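You operate a simulated robot arm through the tools that you are given. There is no shell and no other tool.

Carry out the task below with a simulated robot arm. There is one attempt and no reset: what you move stays moved.

## Task
Measure the gap between the first two faults in the blue tape.
Fine: light on and kept on, counter to 0 with the first at the red line, stop with the second there, brake back on.

The check looks at the end state, three seconds after you hand in, the way a careful person would. Anything else that was tipped, shoved, dropped, spilled or broken makes it a failure.

## Robot
A 6-joint arm with a two-finger gripper, fixed in place. Base frame: the origin is on the floor under the middle of its stand, x ahead of it, y to its left, z up. Units: m, rad, N and s.
It reaches about 1.038 m from its shoulder. Its first joint turns from -2.897 to 2.897 rad. Payload 1.71 kg.
The TCP is the grasp point between the finger pads, 0.02 m short of the fingertips. In the tool frame z runs along the fingers and y along their closing line. The gripper opens to 0.096 m; its body begins 0.113 m behind the TCP.
Orientation is told as [roll, pitch, yaw] about the base's x, y, z axes, in that order, counted from this pose: with the fingers straight down and closing along the base's y, the tool's x points along the base's -x, its y along +y and its z along -z.

## Interface
- The arm moves only by the tool servo_tool. Its argument "rows" is a list of rows, each a list of 7 numbers: the opening, from 0 (shut) to 1 (fully open), then the shift along the tool's x, y, z in m, then the turn, a rotation vector about the tool's x, y, z in rad. In form: [[jaw, dx, dy, dz, wx, wy, wz], ...]. A call has 1 to 20 rows; each row shifts and turns the commanded pose from where the row before left it, along the tool's axes as they then stand. Each row takes 0.2 s and may step no farther than 0.05 m and 0.15 rad from the row before; otherwise, or with a gripper value out of range, the whole call is refused. A pose out of reach is approached as far as the arm can. The call stops where the force on the tool passes 50 N (or 10 N more than at its start, if that is more) or the arm is blocked; 0.2 s more then pass. The fingers move at their own pace (about 0.045 m/s each) and stop on an object; they squeeze with about 25 N. The grip force told is the motor's: it shows also when the fingers shut on nothing. Time passes only in rows, and 0.2 s behind the last, so rows that do not move let the fingers close. It gives the time, the measured TCP pose, the force on the tool (base axes), the opening and the grip force at its end, in the units of the frame above (readings bear some noise), with the torque about the TCP (base axes, N m) and any sound that the robot's microphone picked up.
- Cameras (640 x 400 px; columns grow to the right, rows downward): "scene" is fixed at [0.2181, -0.5003, 1.6495]; the picture's right is [0.80, -0.60, 0.00], its down [-0.38, -0.50, -0.78] and it looks along [0.47, 0.62, -0.63] (base axes); focal length 308 px, centre (320, 200). "wrist" rides on the gripper at [0.066, 0.014, -0.145] in the tool frame; the picture's right is [-0.21, 0.98, 0.00], its down [-0.88, -0.18, -0.45] and it looks along [-0.44, -0.09, 0.90] (tool axes); focal length 275 px, centre (320, 200). There is no depth. A picture from a camera that has moved, and an enlarged one, comes with that camera's place and axes in the base frame and with its lens.
- snapshot(camera): a new picture of that camera. It takes no simulated time.
- move_column(by): moves the trunk up (or, below 0, down) by that many m; the arm rides with it, the base frame stays. It gives what a move gives, with no picture.
- close_up(camera, box): a new picture of the part [left, top, right, bottom] of that camera's present view, enlarged. It takes no simulated time.
- finish_job(): hands the job in; it is judged then, once.

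Nothing tells you positions but the pictures and the camera data. Unless the task says otherwise, let go and move clear before handing in.

The tools are called as a command line: name --pt "numbers of a row" for each row, then --argument value for the rest, lists and objects as JSON in quotes. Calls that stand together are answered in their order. servo_tool: Moves the arm, as the interface text tells. Its arguments: {"type":"object","properties":{"rows":{"type":"array"}},"required":["rows"]} The other tools are called the same way: move_column (by) moves the trunk up or down; snapshot (camera) takes a picture; close_up (camera, box) takes an enlarged picture of a part of a camera's view; finish_job () hands the job in.

At the start:

```text
time: 0.0
position: [0.4245, 0.3343, 1.2353]
tcp_rot: [-0.001, 0.0, -0.001]
wrist_force: [-0.2, -0.3, 1.3]
moment: [0.0, 0.0, 0.02]
finger_gap: 0.0958
gripper_force: 0.1
trunk travel left (down, up): [-0.25, 0.14]
```

scene: 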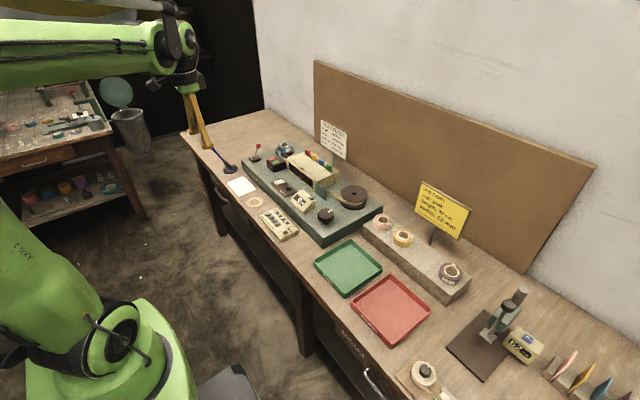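
wrist: 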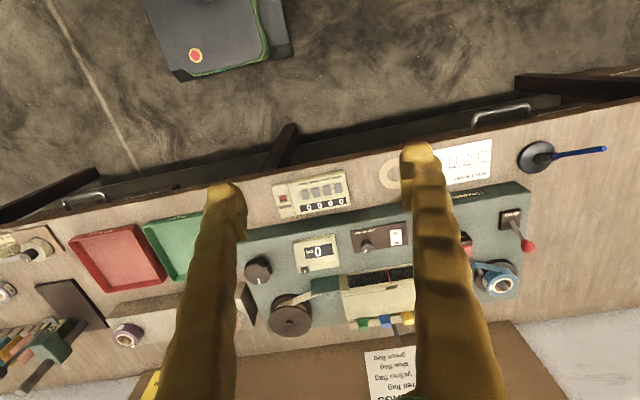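

I see a bench with a tape-inspection device (green base plate, reels, a light box with a window, a counter, knobs, a lever with a red knob). I'll look closer at the parts before moving.

close_up --camera "scene" --box '[230, 120, 390, 250]'

close_up --camera "wrist" --box '[230, 160, 410, 340]'

close_up --camera "wrist" --box '[400, 120, 620, 320]'

close_up --camera "scene" --box '[310, 110, 490, 260]'

close_up --camera "wrist" --box '[340, 330, 440, 400]'

```text
3.08 times, centred on (310, 185) of scene
camera zoom: at [0.2181, -0.5003, 1.6495], right [0.8, -0.6, 0.0], down [-0.38, -0.5, -0.78], along [0.47, 0.62, -0.63], focal length 949 px, centre (351, 246)
```

zoom: 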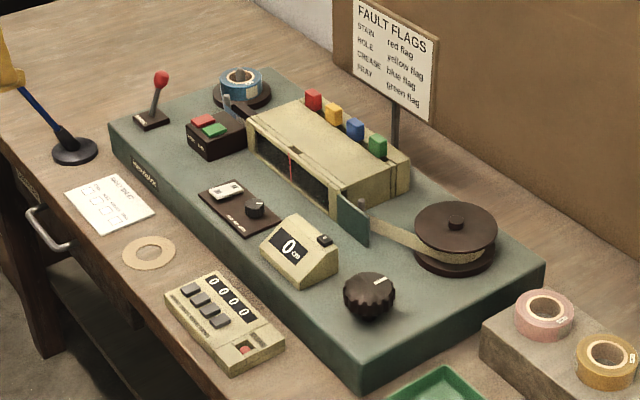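

```text
2.22 times, centred on (320, 250) of wrist
camera zoom: at [0.3584, 0.349, 1.3796], right [0.21, 0.98, 0.0], down [0.88, -0.18, 0.44], along [0.43, -0.09, -0.9], focal length 612 px, centre (320, 89)
```

zoom: 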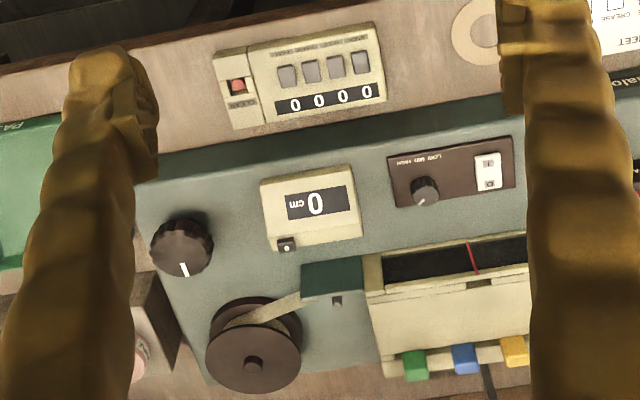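

```text
2.00 times, centred on (510, 220) of wrist
camera zoom: at [0.3584, 0.349, 1.3796], right [0.21, 0.98, 0.0], down [0.88, -0.18, 0.44], along [0.43, -0.09, -0.9], focal length 551 px, centre (-60, 160)
```

zoom: 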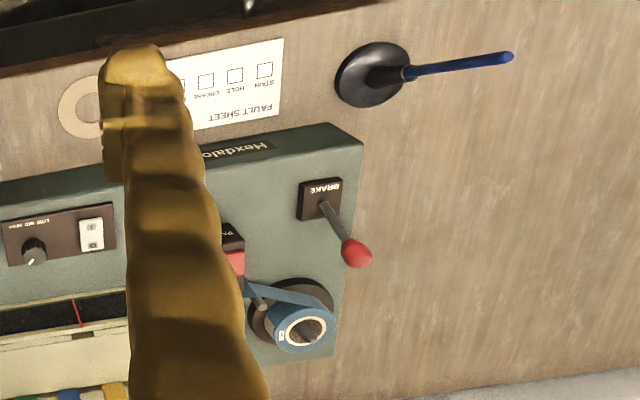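

```text
2.67 times, centred on (400, 185) of scene
camera zoom: at [0.2181, -0.5003, 1.6495], right [0.8, -0.6, 0.0], down [-0.38, -0.5, -0.78], along [0.47, 0.62, -0.63], focal length 823 px, centre (107, 240)
```

zoom: 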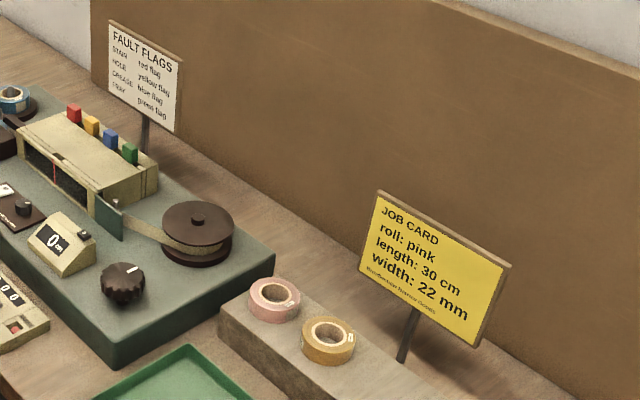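

```text
5.71 times, centred on (390, 365) of wrist
camera zoom: at [0.3584, 0.349, 1.3796], right [0.21, 0.98, 0.0], down [0.88, -0.18, 0.44], along [0.43, -0.09, -0.9], focal length 1573 px, centre (-80, -743)
```

zoom: 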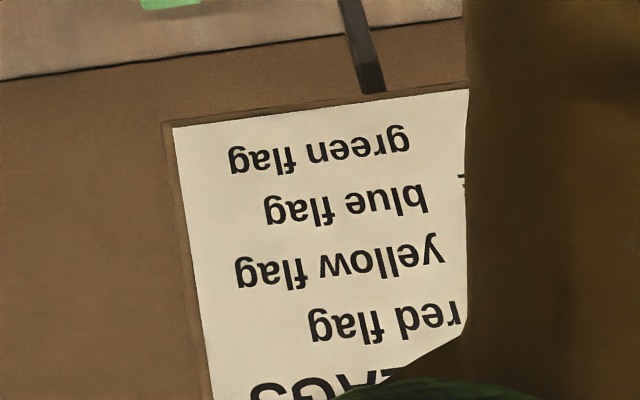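

The machine has a brake lever (red knob), red/green buttons, a light switch with a level knob, a cm counter with a small reset button, and a big winding knob. I'll zoom further to read labels.

close_up --camera "scene" --box '[240, 135, 310, 185]'

close_up --camera "scene" --box '[270, 170, 350, 230]'

close_up --camera "wrist" --box '[460, 200, 540, 310]'

close_up --camera "wrist" --box '[330, 210, 430, 330]'

close_up --camera "wrist" --box '[240, 220, 350, 340]'

```text
8.00 times, centred on (275, 160) of scene
camera zoom: at [0.2181, -0.5003, 1.6495], right [0.8, -0.6, 0.0], down [-0.38, -0.5, -0.78], along [0.47, 0.62, -0.63], focal length 2468 px, centre (680, 520)
```

zoom: 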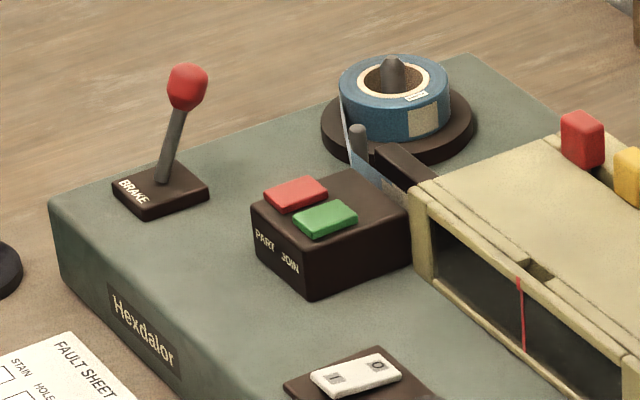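

```text
6.67 times, centred on (310, 200) of scene
camera zoom: at [0.2181, -0.5003, 1.6495], right [0.8, -0.6, 0.0], down [-0.38, -0.5, -0.78], along [0.47, 0.62, -0.63], focal length 2057 px, centre (387, 200)
```

zoom: 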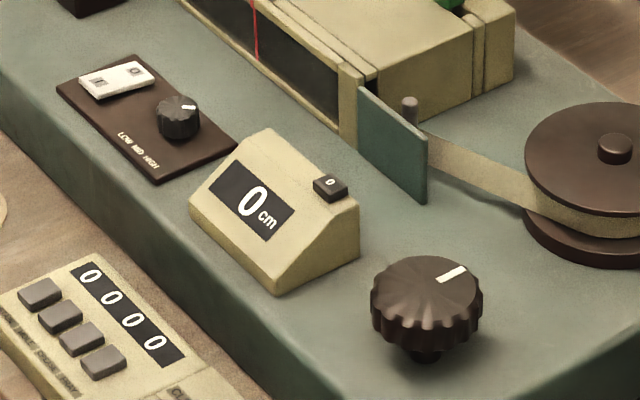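

```text
3.64 times, centred on (500, 255) of wrist
camera zoom: at [0.3584, 0.349, 1.3796], right [0.21, 0.98, 0.0], down [0.88, -0.18, 0.44], along [0.43, -0.09, -0.9], focal length 1001 px, centre (-334, 0)
```

zoom: 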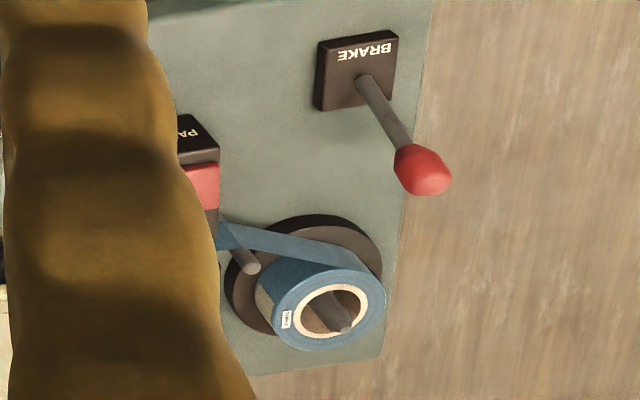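

```text
3.33 times, centred on (380, 270) of wrist
camera zoom: at [0.3584, 0.349, 1.3796], right [0.21, 0.98, 0.0], down [0.88, -0.18, 0.44], along [0.43, -0.09, -0.9], focal length 918 px, centre (120, -33)
```

zoom: 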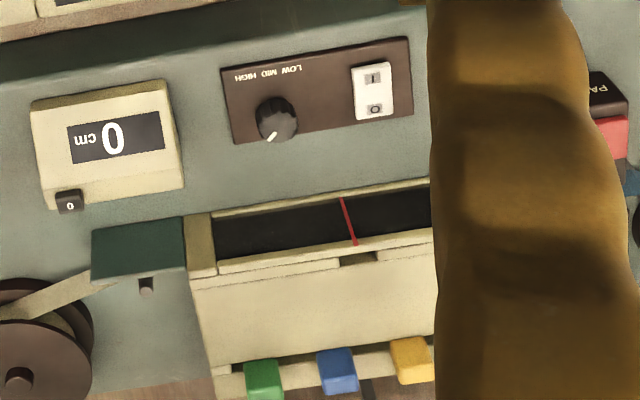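

```text
3.33 times, centred on (295, 280) of wrist
camera zoom: at [0.3584, 0.349, 1.3796], right [0.21, 0.98, 0.0], down [0.88, -0.18, 0.44], along [0.43, -0.09, -0.9], focal length 918 px, centre (403, -67)
```

zoom: 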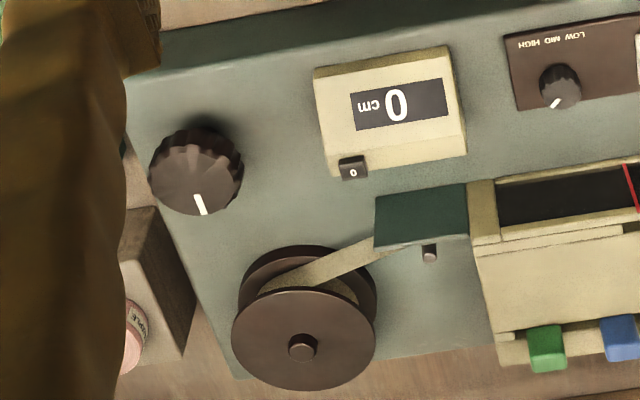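

The brake lever knob is near [0.76,0.69,0.94], the light rocker near [0.72,0.44,0.89], the reset button near [0.74,0.24,0.925] and the winding knob near [0.73,0.135,0.925]. I'll move closer above the machine to view it better.

servo_tool --pt "1 -0.03 0.005 0.022 0 0 0" --pt "1 -0.03 0.005 0.022 0 0 0" --pt "1 -0.03 0.005 0.022 0 0 0" --pt "1 -0.03 0.005 0.022 0 0 0" --pt "1 -0.03 0.005 0.022 0 0 0" --pt "1 -0.03 0.005 0.022 0 0 0"

snapshot --camera "wrist"

snapshot --camera "scene"

```text
time: 1.4
position: [0.5876, 0.3633, 1.1081]
tcp_rot: [0.001, -0.015, 0.0]
wrist_force: [-0.4, -0.4, -0.2]
moment: [0.0, 0.0, 0.01]
finger_gap: 0.0961
gripper_force: 0.1
trunk travel left (down, up): [-0.25, 0.14]
```

```text
taken
camera wrist: at [0.5191, 0.377, 1.2524], right [0.21, 0.98, 0.0], down [0.87, -0.18, 0.46], along [0.45, -0.09, -0.89], focal length 275 px, centre (320, 200)
```

wrist: 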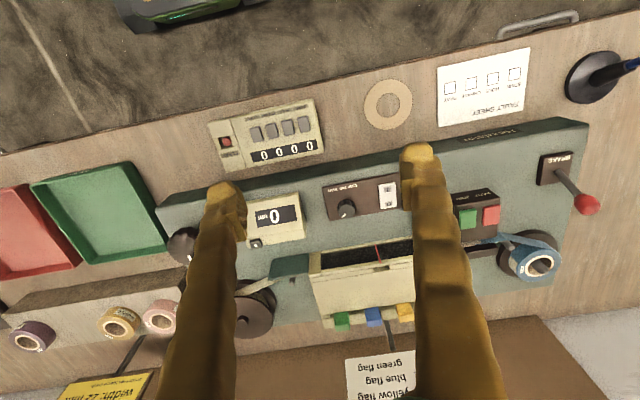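

```text
taken
```

scene: 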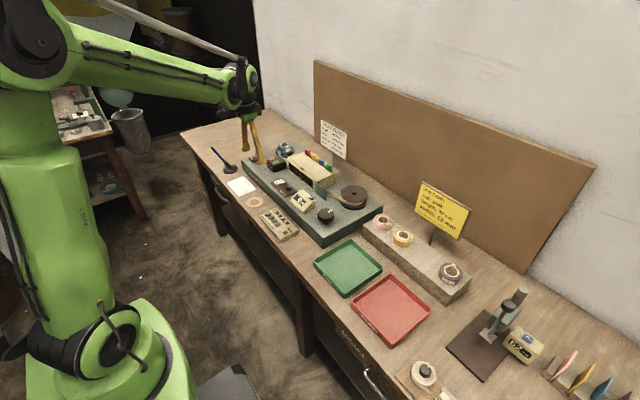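

The arm is above the machine with a clear view. I'll zoom to triangulate the light rocker, reset button and box window.

close_up --camera "wrist" --box '[310, 150, 430, 270]'

close_up --camera "wrist" --box '[440, 130, 610, 290]'

close_up --camera "wrist" --box '[230, 180, 330, 280]'

```text
3.33 times, centred on (370, 210) of wrist
camera zoom: at [0.5191, 0.377, 1.2524], right [0.21, 0.98, 0.0], down [0.87, -0.18, 0.46], along [0.45, -0.09, -0.89], focal length 918 px, centre (153, 167)
```

zoom: 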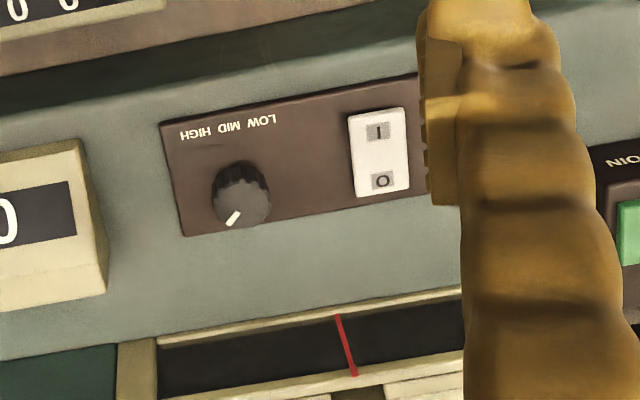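

```text
2.50 times, centred on (525, 210) of wrist
camera zoom: at [0.5191, 0.377, 1.2524], right [0.21, 0.98, 0.0], down [0.87, -0.18, 0.46], along [0.45, -0.09, -0.89], focal length 688 px, centre (-192, 175)
```

zoom: 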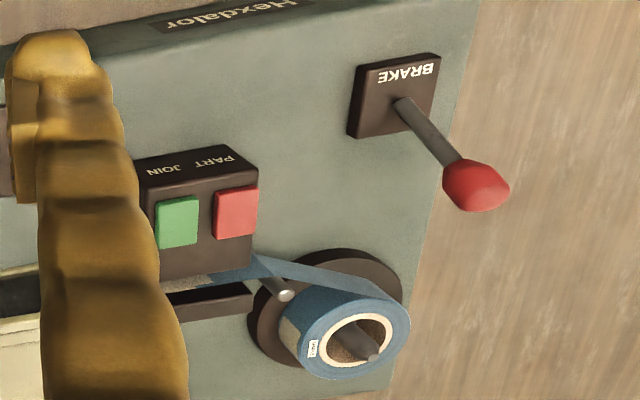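

```text
4.00 times, centred on (280, 230) of wrist
camera zoom: at [0.5191, 0.377, 1.2524], right [0.21, 0.98, 0.0], down [0.87, -0.18, 0.46], along [0.45, -0.09, -0.89], focal length 1101 px, centre (480, 80)
```

zoom: 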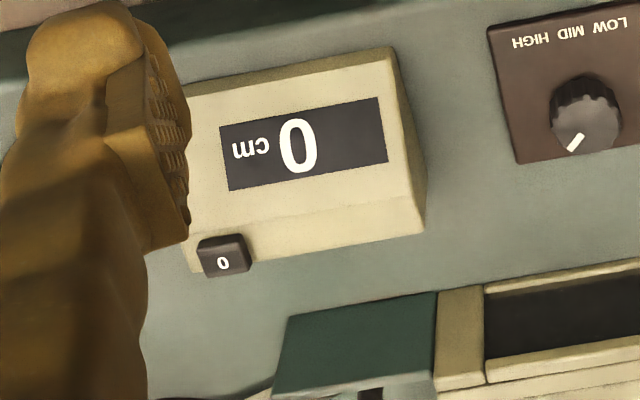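

I want to check whether the blue tape is joined to the leader at the PART/JOIN block, so I'll shift the camera over that area (staying well above everything).

servo_tool --pt "1 -0.01 0.04 0.008 0 0 0" --pt "1 -0.01 0.04 0.008 0 0 0" --pt "1 -0.01 0.04 0.008 0 0 0" --pt "1 -0.01 0.04 0.008 0 0 0" --pt "1 0 0.04 0.008 0 0 0" --pt "1 0 0 0 0 0 0" --pt "1 0 0 0 0 0 0"

snapshot --camera "wrist"

close_up --camera "wrist" --box '[240, 130, 410, 270]'

```text
time: 3.0
position: [0.6287, 0.5648, 1.0709]
tcp_rot: [-0.002, -0.013, 0.0]
wrist_force: [0.2, -0.5, 0.0]
moment: [0.0, -0.01, -0.02]
finger_gap: 0.0959
gripper_force: 0.0
trunk travel left (down, up): [-0.25, 0.14]
```

```text
taken
camera wrist: at [0.5608, 0.5785, 1.2149], right [0.21, 0.98, 0.0], down [0.87, -0.18, 0.46], along [0.45, -0.09, -0.89], focal length 275 px, centre (320, 200)
```

wrist: 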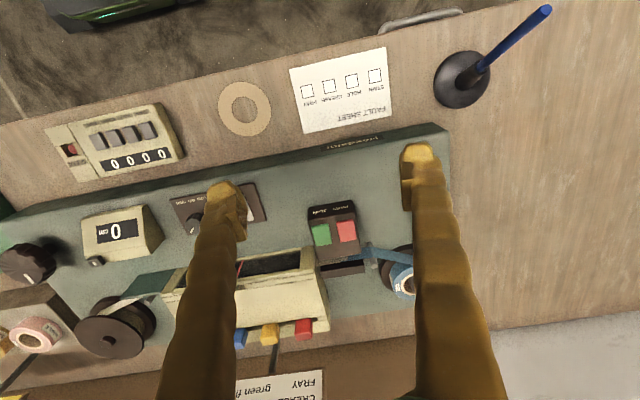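

```text
2.86 times, centred on (325, 200) of wrist
camera zoom: at [0.5608, 0.5785, 1.2149], right [0.21, 0.98, 0.0], down [0.87, -0.18, 0.46], along [0.45, -0.09, -0.89], focal length 786 px, centre (306, 200)
```

zoom: 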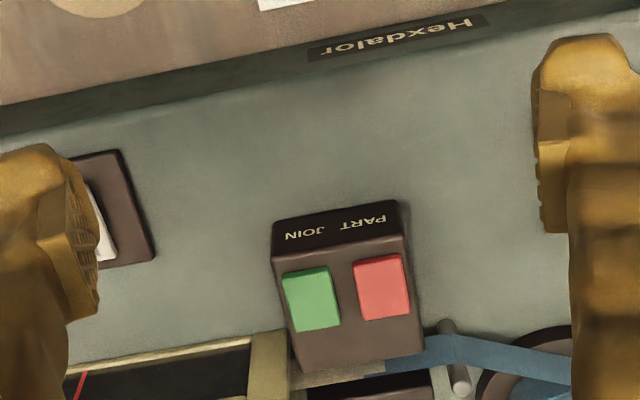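

The tape at the PART/JOIN block goes from blue to cream; I'll zoom in on that seam.

close_up --camera "wrist" --box '[310, 225, 380, 275]'

close_up --camera "scene" --box '[262, 140, 302, 170]'

close_up --camera "wrist" --box '[220, 170, 310, 290]'

```text
8.00 times, centred on (345, 250) of wrist
camera zoom: at [0.5608, 0.5785, 1.2149], right [0.21, 0.98, 0.0], down [0.87, -0.18, 0.46], along [0.45, -0.09, -0.89], focal length 2202 px, centre (120, -200)
```

zoom: 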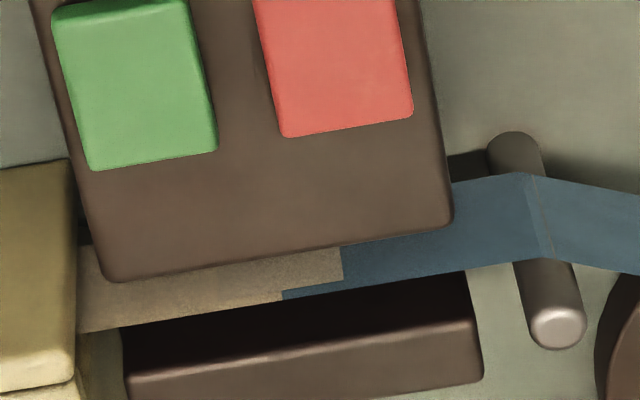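

```text
13.33 times, centred on (282, 155) of scene
camera zoom: at [0.2181, -0.5003, 1.6495], right [0.8, -0.6, 0.0], down [-0.38, -0.5, -0.78], along [0.47, 0.62, -0.63], focal length 4114 px, centre (827, 800)
```

zoom: 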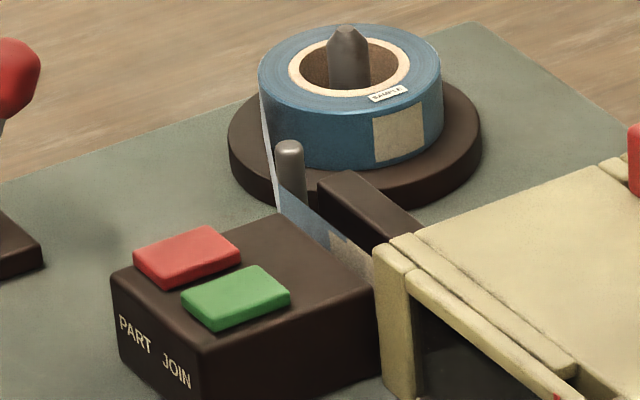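

```text
3.33 times, centred on (265, 230) of wrist
camera zoom: at [0.5608, 0.5785, 1.2149], right [0.21, 0.98, 0.0], down [0.87, -0.18, 0.46], along [0.45, -0.09, -0.89], focal length 918 px, centre (503, 100)
```

zoom: 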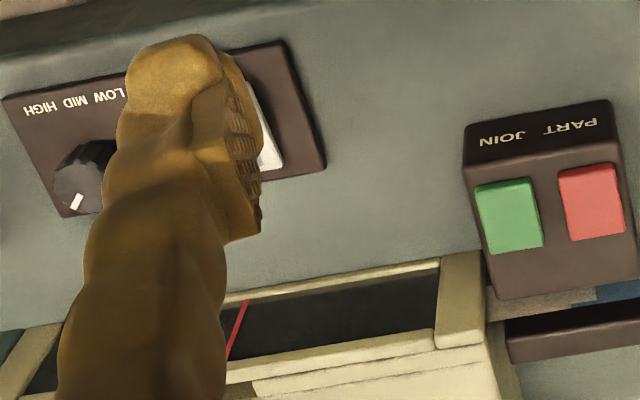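

The blue tape and cream leader look spliced. Next: close the fingers and go over the "I" end of the light rocker at about [0.70,0.439,0.90].

servo_tool --pt "0 -0.0143 -0.0252 0.01 0 0.013 0" --pt "0 -0.0143 -0.0252 0.01 0 0 0" --pt "0 -0.0143 -0.0252 0.02 0 0 0" --pt "0 -0.0143 -0.0252 0.02 0 0 0" --pt "0 -0.0141 -0.025 0.03 0 0 0" --pt "0 0 0 0 0 0 0" --pt "0 0 0 0 0 0 0"

close_up --camera "scene" --box '[240, 140, 340, 220]'

snapshot --camera "wrist"

```text
time: 4.6
position: [0.7004, 0.4379, 0.9817]
tcp_rot: [-0.001, 0.0, -0.001]
wrist_force: [0.0, 0.1, 0.6]
moment: [-0.01, -0.02, 0.0]
finger_gap: 0.0
gripper_force: 25.5
trunk travel left (down, up): [-0.25, 0.14]
```

```text
5.00 times, centred on (290, 180) of scene
camera zoom: at [0.2181, -0.5003, 1.6495], right [0.8, -0.6, 0.0], down [-0.38, -0.5, -0.78], along [0.47, 0.62, -0.63], focal length 1543 px, centre (470, 300)
```

zoom: 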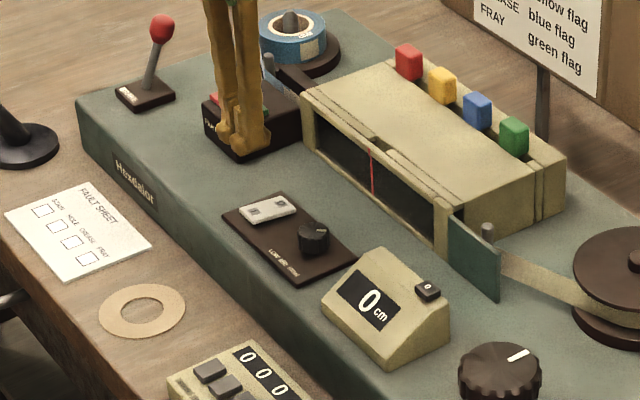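

```text
taken
camera wrist: at [0.6345, 0.4523, 1.1271], right [0.21, 0.98, 0.0], down [0.88, -0.18, 0.45], along [0.44, -0.09, -0.9], focal length 275 px, centre (320, 200)
```

wrist: 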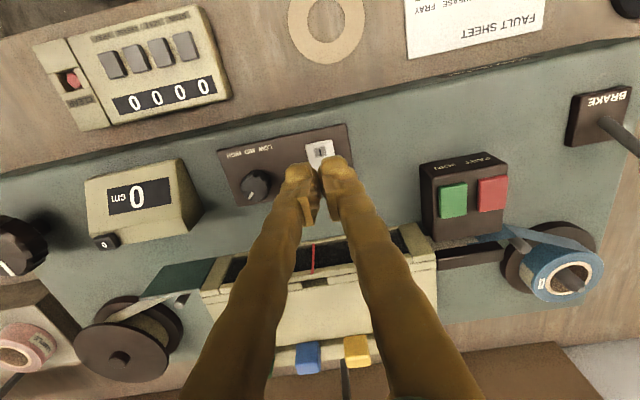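

The closed fingertips are right above the "I" mark. Lowering gently onto it.

servo_tool --pt "0 0 0 0.025 0 0 0" --pt "0 0 0 0.025 0 0 0" --pt "0 0 0 0.004 0 0 0" --pt "0 0 0 0.004 0 0 0" --pt "0 0 0 0 0 0 0"

close_up --camera "scene" --box '[260, 140, 340, 200]'

close_up --camera "wrist" --box '[260, 120, 380, 300]'

```text
time: 5.8
position: [0.7006, 0.4383, 0.9236]
tcp_rot: [0.001, -0.002, 0.0]
wrist_force: [-0.7, 0.7, 0.7]
moment: [0.01, -0.03, -0.01]
finger_gap: 0.0
gripper_force: 24.8
trunk travel left (down, up): [-0.25, 0.14]
```

```text
6.67 times, centred on (300, 170) of scene
camera zoom: at [0.2181, -0.5003, 1.6495], right [0.8, -0.6, 0.0], down [-0.38, -0.5, -0.78], along [0.47, 0.62, -0.63], focal length 2057 px, centre (453, 400)
```

zoom: 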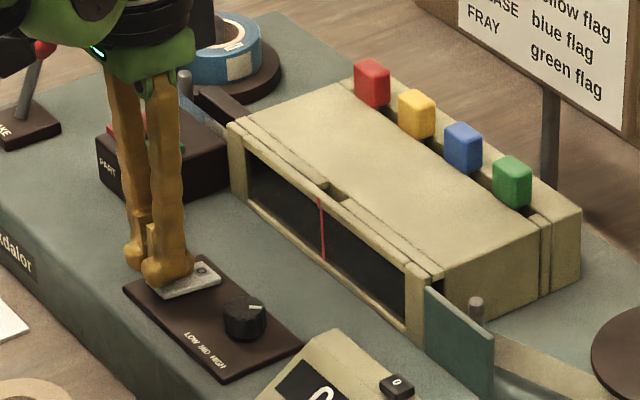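

```text
2.22 times, centred on (320, 210) of wrist
camera zoom: at [0.634, 0.4525, 1.0689], right [0.21, 0.98, 0.0], down [0.88, -0.18, 0.45], along [0.44, -0.09, -0.9], focal length 612 px, centre (320, 178)
```

zoom: 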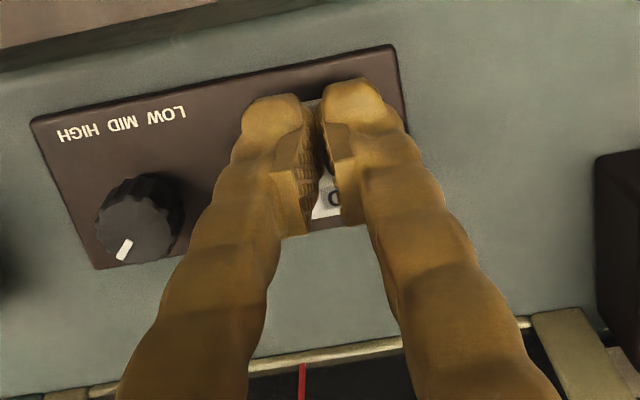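

No contact yet; continuing down in small steps.

servo_tool --pt "0 0 0 0.003 0 0 0" --pt "0 0 0 0.003 0 0 0" --pt "0 0 0 0.003 0 0 0" --pt "0 0 0 0 0 0 0"

close_up --camera "scene" --box '[260, 140, 340, 200]'

```text
time: 6.8
position: [0.7005, 0.4386, 0.915]
tcp_rot: [0.0, 0.0, -0.001]
wrist_force: [-1.0, -0.2, 1.5]
moment: [-0.02, 0.0, -0.01]
finger_gap: 0.0062
gripper_force: 29.7
trunk travel left (down, up): [-0.25, 0.14]
```

```text
6.67 times, centred on (300, 170) of scene
camera zoom: at [0.2181, -0.5003, 1.6495], right [0.8, -0.6, 0.0], down [-0.38, -0.5, -0.78], along [0.47, 0.62, -0.63], focal length 2057 px, centre (453, 400)
```

zoom: 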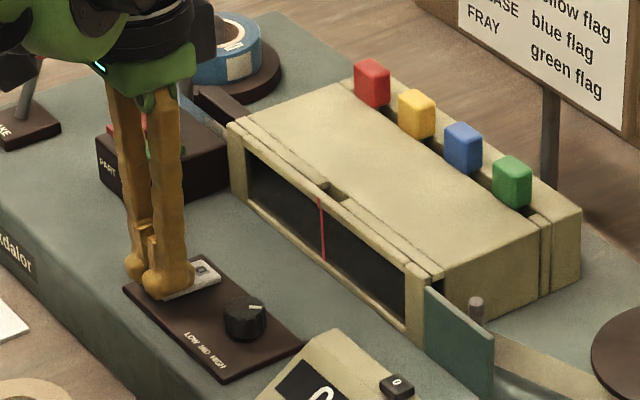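

The rounded tips are wedging around the rocker, so I'll lift slightly and press with a single fingertip instead.

servo_tool --pt "0 0 0 -0.015 0 0 0" --pt "0 0 0 0 0 0 0" --pt "0 0 0.011 0 0 0 0" --pt "0 0 0 0.006 0 0 0" --pt "0 0 0 0.003 0 0 0" --pt "0 0 0 0.003 0 0 0" --pt "0 0 0 0.003 0 0 0" --pt "0 0 0 0 0 0 0"

close_up --camera "scene" --box '[260, 140, 340, 200]'

close_up --camera "wrist" --box '[260, 120, 380, 300]'

```text
time: 8.6
position: [0.7001, 0.4504, 0.9145]
tcp_rot: [-0.001, 0.002, -0.001]
wrist_force: [-0.5, 0.2, -0.3]
moment: [0.01, 0.01, 0.02]
finger_gap: 0.0003
gripper_force: 29.2
trunk travel left (down, up): [-0.25, 0.14]
```

```text
6.67 times, centred on (300, 170) of scene
camera zoom: at [0.2181, -0.5003, 1.6495], right [0.8, -0.6, 0.0], down [-0.38, -0.5, -0.78], along [0.47, 0.62, -0.63], focal length 2057 px, centre (453, 400)
```

zoom: 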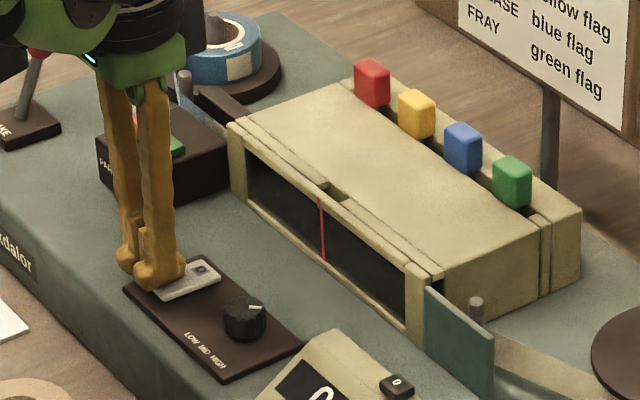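

```text
2.22 times, centred on (320, 210) of wrist
camera zoom: at [0.634, 0.4641, 1.0596], right [0.21, 0.98, 0.0], down [0.88, -0.18, 0.45], along [0.44, -0.09, -0.9], focal length 612 px, centre (320, 178)
```

zoom: 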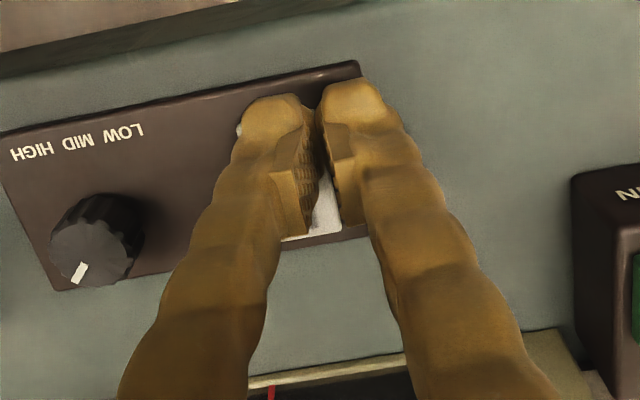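

servo_tool --pt "0 0 0 0.002 0 0 0" --pt "0 0 0 0.002 0 0 0" --pt "0 0 0 0 0 0 0"

close_up --camera "scene" --box '[260, 140, 340, 200]'

```text
time: 9.4
position: [0.7008, 0.45, 0.9122]
tcp_rot: [0.0, -0.003, 0.0]
wrist_force: [6.5, 3.0, 29.5]
moment: [-0.15, -0.32, 0.06]
finger_gap: 0.0
gripper_force: 29.7
trunk travel left (down, up): [-0.25, 0.14]
heard: click
```

```text
6.67 times, centred on (300, 170) of scene
camera zoom: at [0.2181, -0.5003, 1.6495], right [0.8, -0.6, 0.0], down [-0.38, -0.5, -0.78], along [0.47, 0.62, -0.63], focal length 2057 px, centre (453, 400)
```

zoom: 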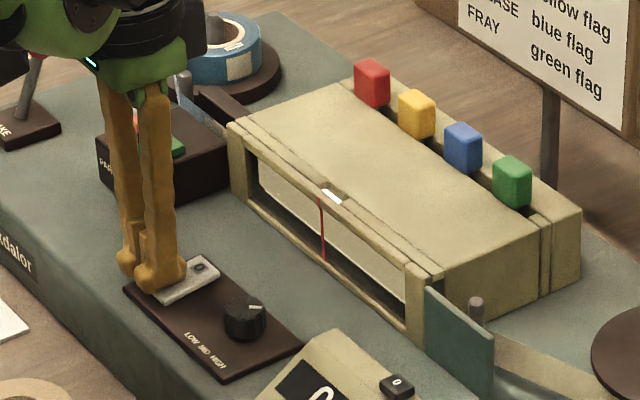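

A click, and the window is lit. Lifting off to see whether the light stays on.

servo_tool --pt "0 0 0 -0.01 0 0 0" --pt "0 0 0 -0.03 0 0 0" --pt "0 0 0 -0.04 0 0 0" --pt "0 0 0 -0.03 0 0 0" --pt "0 0 0 0 0 0 0"

close_up --camera "scene" --box '[260, 140, 340, 200]'

snapshot --camera "wrist"

```text
time: 10.6
position: [0.6973, 0.4481, 1.0224]
tcp_rot: [-0.001, -0.001, 0.001]
wrist_force: [-0.2, -0.8, 0.8]
moment: [0.0, -0.03, 0.03]
finger_gap: 0.0001
gripper_force: 29.3
trunk travel left (down, up): [-0.25, 0.14]
```

```text
6.67 times, centred on (300, 170) of scene
camera zoom: at [0.2181, -0.5003, 1.6495], right [0.8, -0.6, 0.0], down [-0.38, -0.5, -0.78], along [0.47, 0.62, -0.63], focal length 2057 px, centre (453, 400)
```

zoom: 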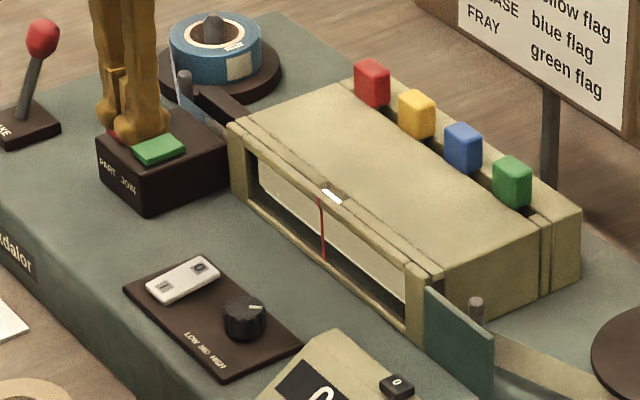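

```text
taken
camera wrist: at [0.6321, 0.4623, 1.1662], right [0.21, 0.98, 0.0], down [0.88, -0.18, 0.45], along [0.44, -0.09, -0.9], focal length 275 px, centre (320, 200)
```

wrist: 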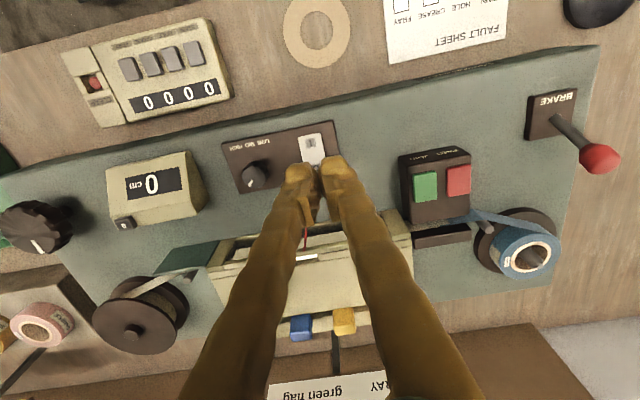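

Light stays on. I'll zoom into the lit window to see what the tape shows.

close_up --camera "scene" --box '[286, 158, 318, 192]'

close_up --camera "scene" --box '[240, 140, 270, 165]'

```text
11.76 times, centred on (302, 175) of scene
camera zoom: at [0.2181, -0.5003, 1.6495], right [0.8, -0.6, 0.0], down [-0.38, -0.5, -0.78], along [0.47, 0.62, -0.63], focal length 3630 px, centre (532, 494)
```

zoom: 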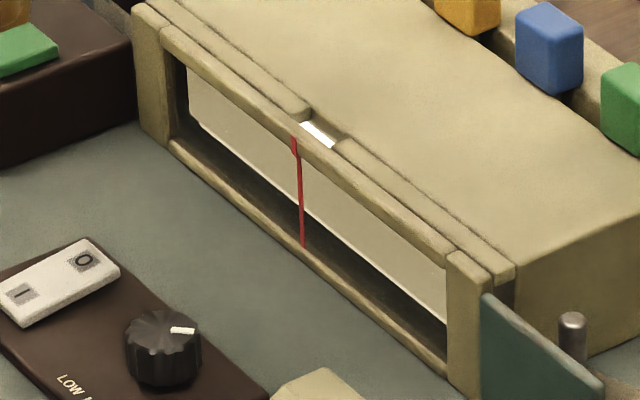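

```text
16.00 times, centred on (255, 152) of scene
camera zoom: at [0.2181, -0.5003, 1.6495], right [0.8, -0.6, 0.0], down [-0.38, -0.5, -0.78], along [0.47, 0.62, -0.63], focal length 4937 px, centre (1360, 960)
```

zoom: 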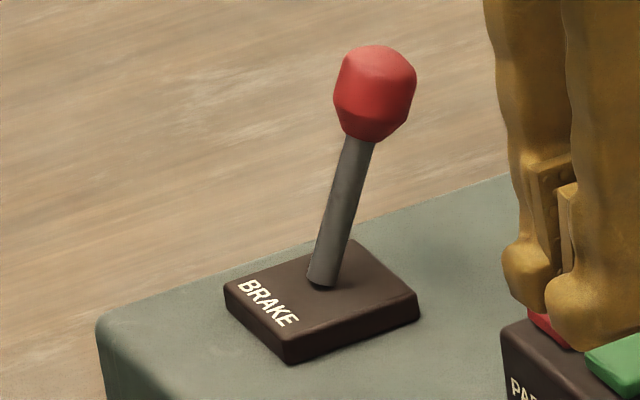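

The light stays on. Now the brake: its knob is at about [0.755,0.684,0.94] leaning away (+x). I'll go to above the lever, turn the gripper 90° so the jaws can straddle it along x, and pull it toward me.

servo_tool --pt "0 0 0.045 -0.005 0 0 0" --pt "0 0 0.045 -0.005 0 0 0" --pt "0 0 0.045 -0.005 0 0 0" --pt "0 0 0.045 -0.005 0 0 0" --pt "0 0 0.045 0 0 0 0" --pt "0.7 0 0.011 0 0 0 0" --pt "0.7 0 0 0 0 0 0"

servo_tool --pt "0.7 0 0 0 0 0 -0.1428" --pt "0.7 0 0 0 0 0 -0.1428" --pt "0.7 0 0 0 0 0 -0.1428" --pt "0.7 0 0 0 0 0 -0.1428" --pt "0.7 0 0 0 0 0 -0.1428" --pt "0.7 0 0 0 0 0 -0.1428" --pt "0.7 0 0 0 0 0 -0.1428" --pt "0.7 0 0 0 0 0 -0.1428" --pt "0.7 0 0 0 0 0 -0.1428" --pt "0.7 0 0 0 0 0 -0.1428" --pt "0.7 0 0 0 0 0 -0.1428" --pt "0.7 0 0 0 0 0 0"

snapshot --camera "wrist"

snapshot --camera "scene"

```text
time: 12.2
position: [0.699, 0.6858, 1.0436]
tcp_rot: [0.0, 0.001, 0.0]
wrist_force: [0.6, -0.6, -0.1]
moment: [-0.01, -0.02, 0.0]
finger_gap: 0.0518
gripper_force: 0.1
trunk travel left (down, up): [-0.25, 0.14]
```

```text
time: 14.8
position: [0.7005, 0.6871, 1.0426]
tcp_rot: [0.0, 0.0, 1.572]
wrist_force: [0.3, 0.5, -0.4]
moment: [0.0, -0.03, -0.01]
finger_gap: 0.0673
gripper_force: 0.0
trunk travel left (down, up): [-0.25, 0.14]
```

```text
taken
camera wrist: at [0.686, 0.6214, 1.1861], right [-0.98, 0.2, 0.0], down [0.18, 0.88, 0.45], along [0.09, 0.44, -0.9], focal length 275 px, centre (320, 200)
```

wrist: 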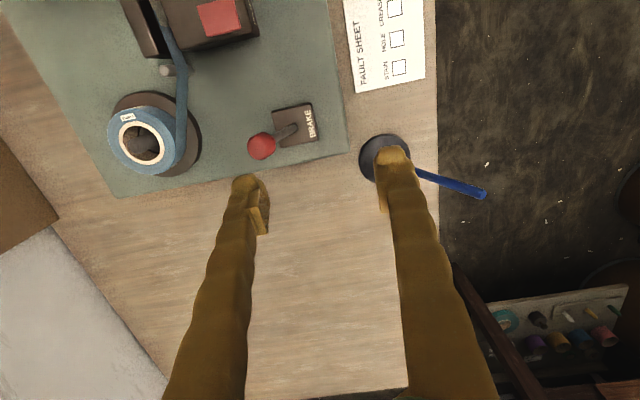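

```text
taken
```

scene: 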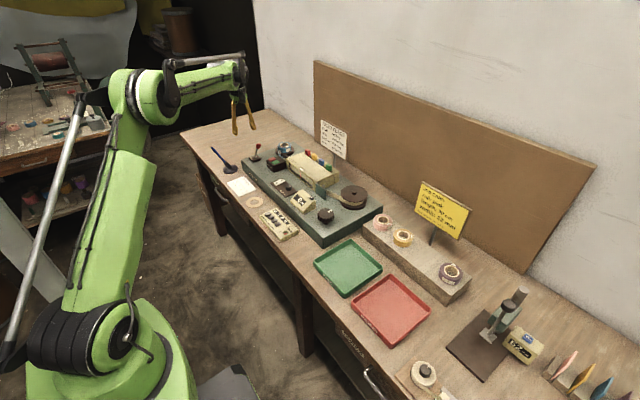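

close_up --camera "wrist" --box '[220, 80, 360, 190]'

close_up --camera "scene" --box '[220, 100, 300, 180]'

```text
3.64 times, centred on (290, 135) of wrist
camera zoom: at [0.686, 0.6214, 1.1861], right [-0.98, 0.2, 0.0], down [0.18, 0.88, 0.45], along [0.09, 0.44, -0.9], focal length 1001 px, centre (429, 436)
```

zoom: 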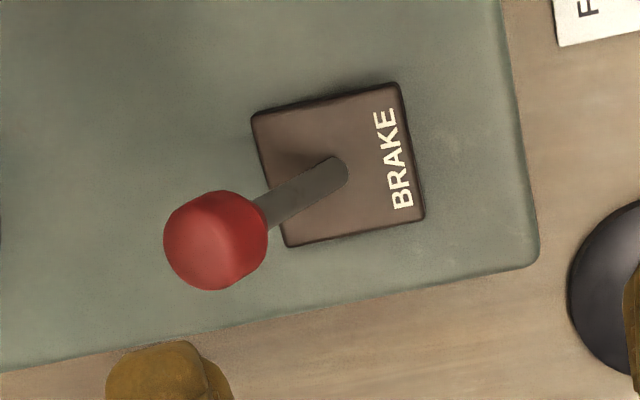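

```text
5.00 times, centred on (260, 140) of scene
camera zoom: at [0.2181, -0.5003, 1.6495], right [0.8, -0.6, 0.0], down [-0.38, -0.5, -0.78], along [0.47, 0.62, -0.63], focal length 1543 px, centre (620, 500)
```

zoom: 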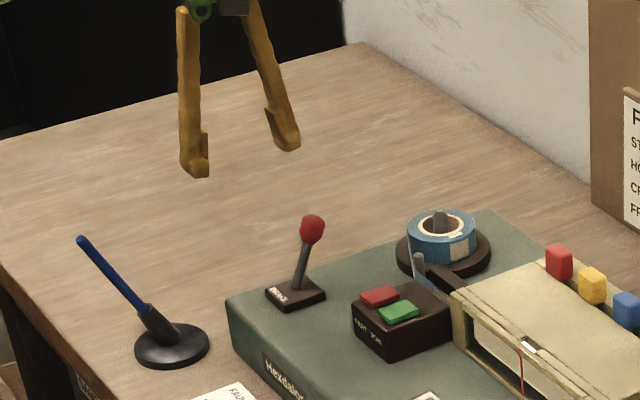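

The lever swings in the x–z plane at y≈0.678. I'll move over it with jaws straddling it, then lower.

servo_tool --pt "0.8 0.005 -0.025 0 0 0 0" --pt "0.8 0.004 -0.025 0 0 0 0" --pt "0.8 0 0 0.02 0 0 0" --pt "0.8 0 0 0.02 0 0 0" --pt "0.8 0 0 0 0 0 0"

close_up --camera "wrist" --box '[200, 80, 440, 230]'

close_up --camera "scene" --box '[220, 100, 300, 180]'

```text
time: 16.0
position: [0.7479, 0.6777, 1.002]
tcp_rot: [0.001, 0.0, 1.57]
wrist_force: [-0.2, 0.5, -0.7]
moment: [0.01, -0.02, 0.02]
finger_gap: 0.0768
gripper_force: 0.2
trunk travel left (down, up): [-0.25, 0.14]
```

```text
2.67 times, centred on (320, 155) of wrist
camera zoom: at [0.7339, 0.6129, 1.1466], right [-0.98, 0.21, 0.0], down [0.18, 0.88, 0.45], along [0.09, 0.44, -0.9], focal length 734 px, centre (320, 320)
```

zoom: 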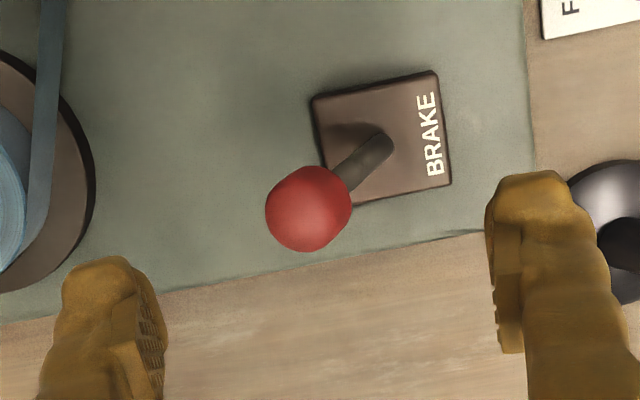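

```text
5.00 times, centred on (260, 140) of scene
camera zoom: at [0.2181, -0.5003, 1.6495], right [0.8, -0.6, 0.0], down [-0.38, -0.5, -0.78], along [0.47, 0.62, -0.63], focal length 1543 px, centre (620, 500)
```

zoom: 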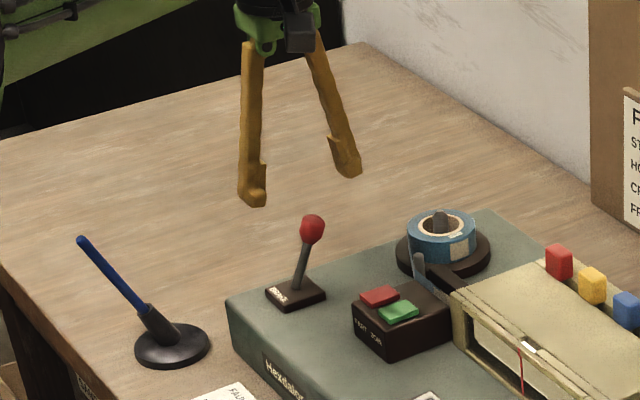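

Well centred. Lowering so the fingers flank the knob.

servo_tool --pt "0.8 0 0 0.022 0 0 0" --pt "0.8 0 0 0.022 0 0 0" --pt "0.8 0 0 0.02 0 0 0" --pt "0.8 0 0 0 0 0 0"

close_up --camera "wrist" --box '[200, 80, 440, 230]'

close_up --camera "scene" --box '[220, 100, 300, 180]'

```text
time: 17.0
position: [0.7497, 0.6754, 0.9379]
tcp_rot: [-0.002, 0.0, 1.569]
wrist_force: [-0.4, 0.5, 0.3]
moment: [-0.03, 0.03, -0.01]
finger_gap: 0.0768
gripper_force: 0.0
trunk travel left (down, up): [-0.25, 0.14]
```

```text
2.67 times, centred on (320, 155) of wrist
camera zoom: at [0.7352, 0.6106, 1.0824], right [-0.98, 0.21, 0.0], down [0.18, 0.88, 0.45], along [0.09, 0.44, -0.9], focal length 734 px, centre (320, 320)
```

zoom: 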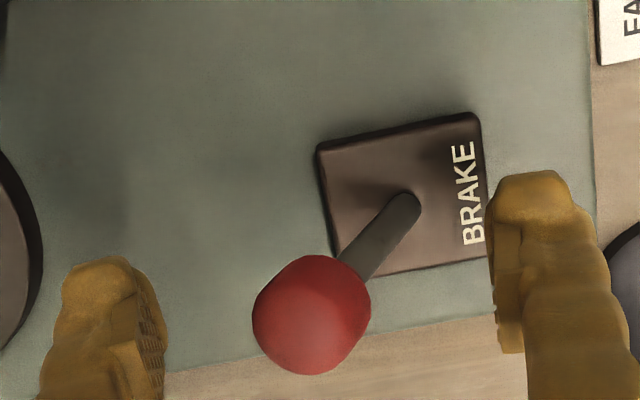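

```text
5.00 times, centred on (260, 140) of scene
camera zoom: at [0.2181, -0.5003, 1.6495], right [0.8, -0.6, 0.0], down [-0.38, -0.5, -0.78], along [0.47, 0.62, -0.63], focal length 1543 px, centre (620, 500)
```

zoom: 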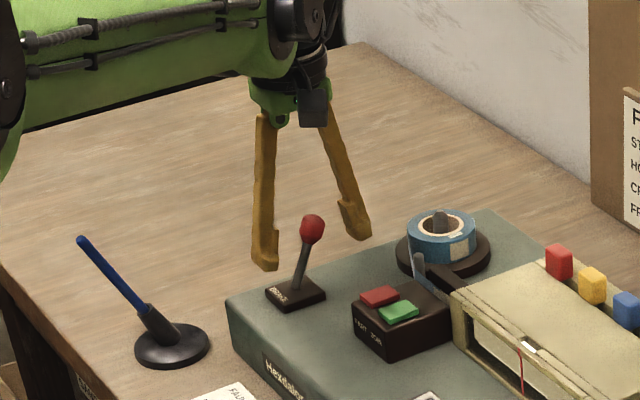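

Jaws flank the knob. Now pulling toward −x with the rear finger.

servo_tool --pt "0.8 0 0.012 0 0 0 0" --pt "0.8 0 0.01 0 0 0 0" --pt "0.8 0 0.01 0 0 0 0" --pt "0.8 0 0.01 0 0 0 0" --pt "0.8 0 0 0 0 0 0"

close_up --camera "wrist" --box '[200, 80, 440, 230]'

close_up --camera "scene" --box '[220, 100, 300, 180]'

```text
time: 18.2
position: [0.7077, 0.6749, 0.9374]
tcp_rot: [0.0, 0.0, 1.57]
wrist_force: [0.1, 0.0, 0.2]
moment: [0.05, -0.03, 0.02]
finger_gap: 0.0768
gripper_force: 0.1
trunk travel left (down, up): [-0.25, 0.14]
```

```text
2.67 times, centred on (320, 155) of wrist
camera zoom: at [0.6933, 0.6103, 1.0815], right [-0.98, 0.21, 0.0], down [0.18, 0.88, 0.45], along [0.09, 0.44, -0.9], focal length 734 px, centre (320, 320)
```

zoom: 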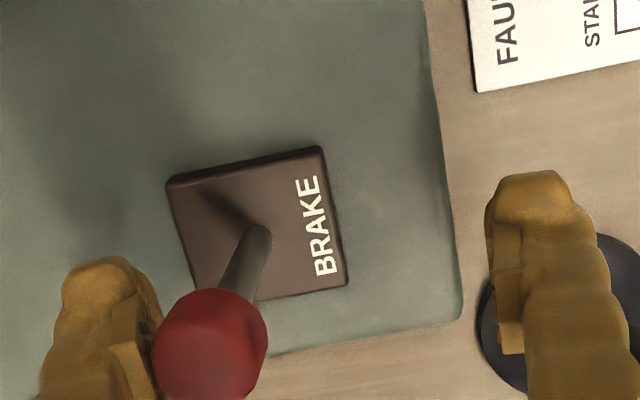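

```text
5.00 times, centred on (260, 140) of scene
camera zoom: at [0.2181, -0.5003, 1.6495], right [0.8, -0.6, 0.0], down [-0.38, -0.5, -0.78], along [0.47, 0.62, -0.63], focal length 1543 px, centre (620, 500)
```

zoom: 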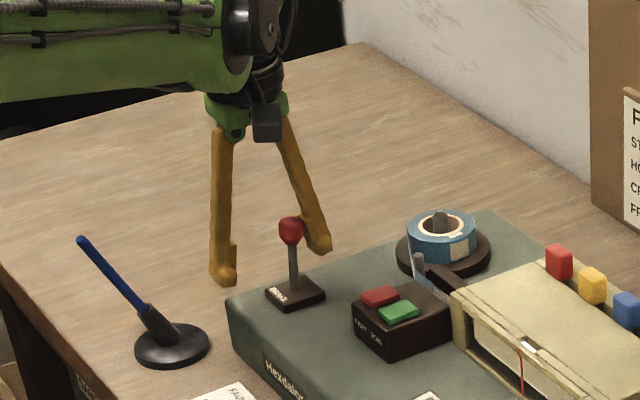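

The lever is following and is near upright; the pen stand is 6 cm clear in y. Continuing the pull.

servo_tool --pt "0.8 0 0.008 0 0 0 0" --pt "0.8 0 0.008 0 0 0 0" --pt "0.8 0 0.007 0 0 0 0" --pt "0.8 0 0.006 0 0 0 0" --pt "0.8 0 0 0 0 0 0"

close_up --camera "wrist" --box '[200, 80, 440, 230]'

close_up --camera "scene" --box '[220, 100, 300, 180]'

```text
time: 19.4
position: [0.6795, 0.6778, 0.9378]
tcp_rot: [0.0, -0.002, 1.571]
wrist_force: [0.2, 0.8, 0.4]
moment: [0.03, -0.02, -0.05]
finger_gap: 0.077
gripper_force: 0.0
trunk travel left (down, up): [-0.25, 0.14]
```

```text
2.67 times, centred on (320, 155) of wrist
camera zoom: at [0.6646, 0.6116, 1.0826], right [-0.98, 0.21, 0.0], down [0.18, 0.88, 0.45], along [0.09, 0.44, -0.9], focal length 734 px, centre (320, 320)
```

zoom: 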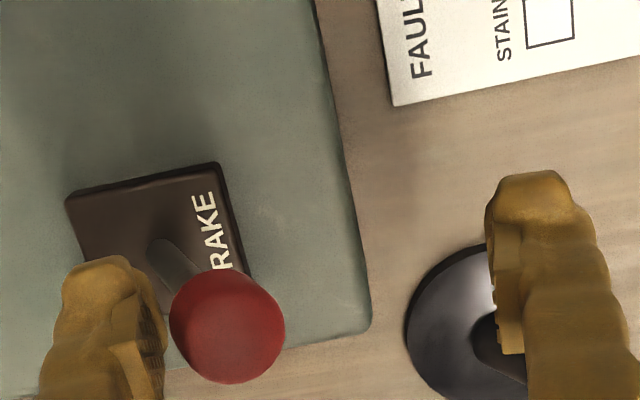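

```text
5.00 times, centred on (260, 140) of scene
camera zoom: at [0.2181, -0.5003, 1.6495], right [0.8, -0.6, 0.0], down [-0.38, -0.5, -0.78], along [0.47, 0.62, -0.63], focal length 1543 px, centre (620, 500)
```

zoom: 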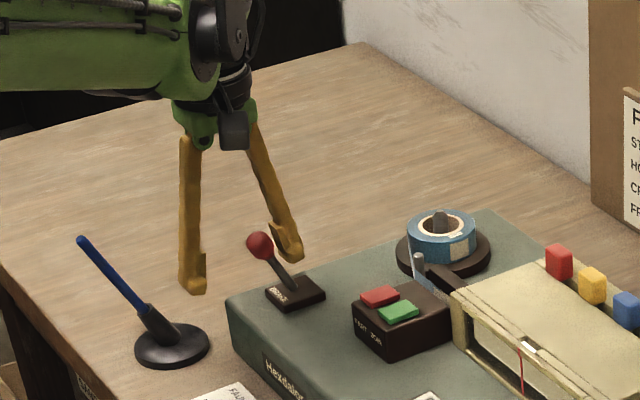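

The lever flipped over toward me. I'll lift clear and check it stays there.

servo_tool --pt "0.8 0 0 -0.04 0 0 0" --pt "0.8 0 0 -0.04 0 0 0" --pt "0.8 0 0 -0.03 0 0 0" --pt "0.8 0 0 0 0 0 0"

close_up --camera "scene" --box '[240, 135, 310, 185]'

close_up --camera "wrist" --box '[180, 40, 420, 200]'

```text
time: 20.4
position: [0.6795, 0.6753, 1.0471]
tcp_rot: [0.0, -0.001, 1.57]
wrist_force: [-0.6, -0.3, -0.2]
moment: [-0.02, 0.02, 0.0]
finger_gap: 0.0767
gripper_force: 0.1
trunk travel left (down, up): [-0.25, 0.14]
```

```text
8.00 times, centred on (275, 160) of scene
camera zoom: at [0.2181, -0.5003, 1.6495], right [0.8, -0.6, 0.0], down [-0.38, -0.5, -0.78], along [0.47, 0.62, -0.63], focal length 2468 px, centre (680, 520)
```

zoom: 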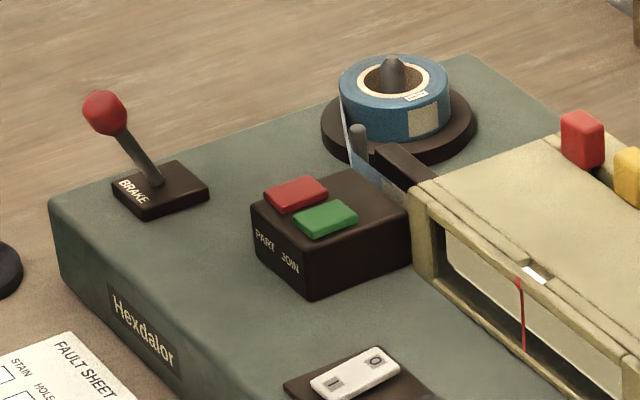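

```text
2.50 times, centred on (300, 120) of wrist
camera zoom: at [0.6648, 0.6101, 1.1924], right [-0.98, 0.21, 0.0], down [0.18, 0.88, 0.45], along [0.09, 0.44, -0.9], focal length 688 px, centre (370, 400)
```

zoom: 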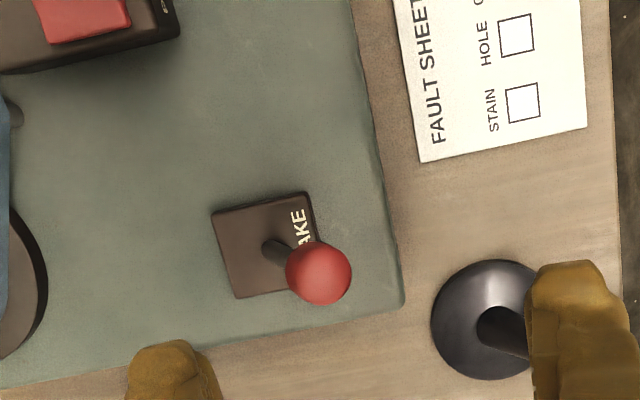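

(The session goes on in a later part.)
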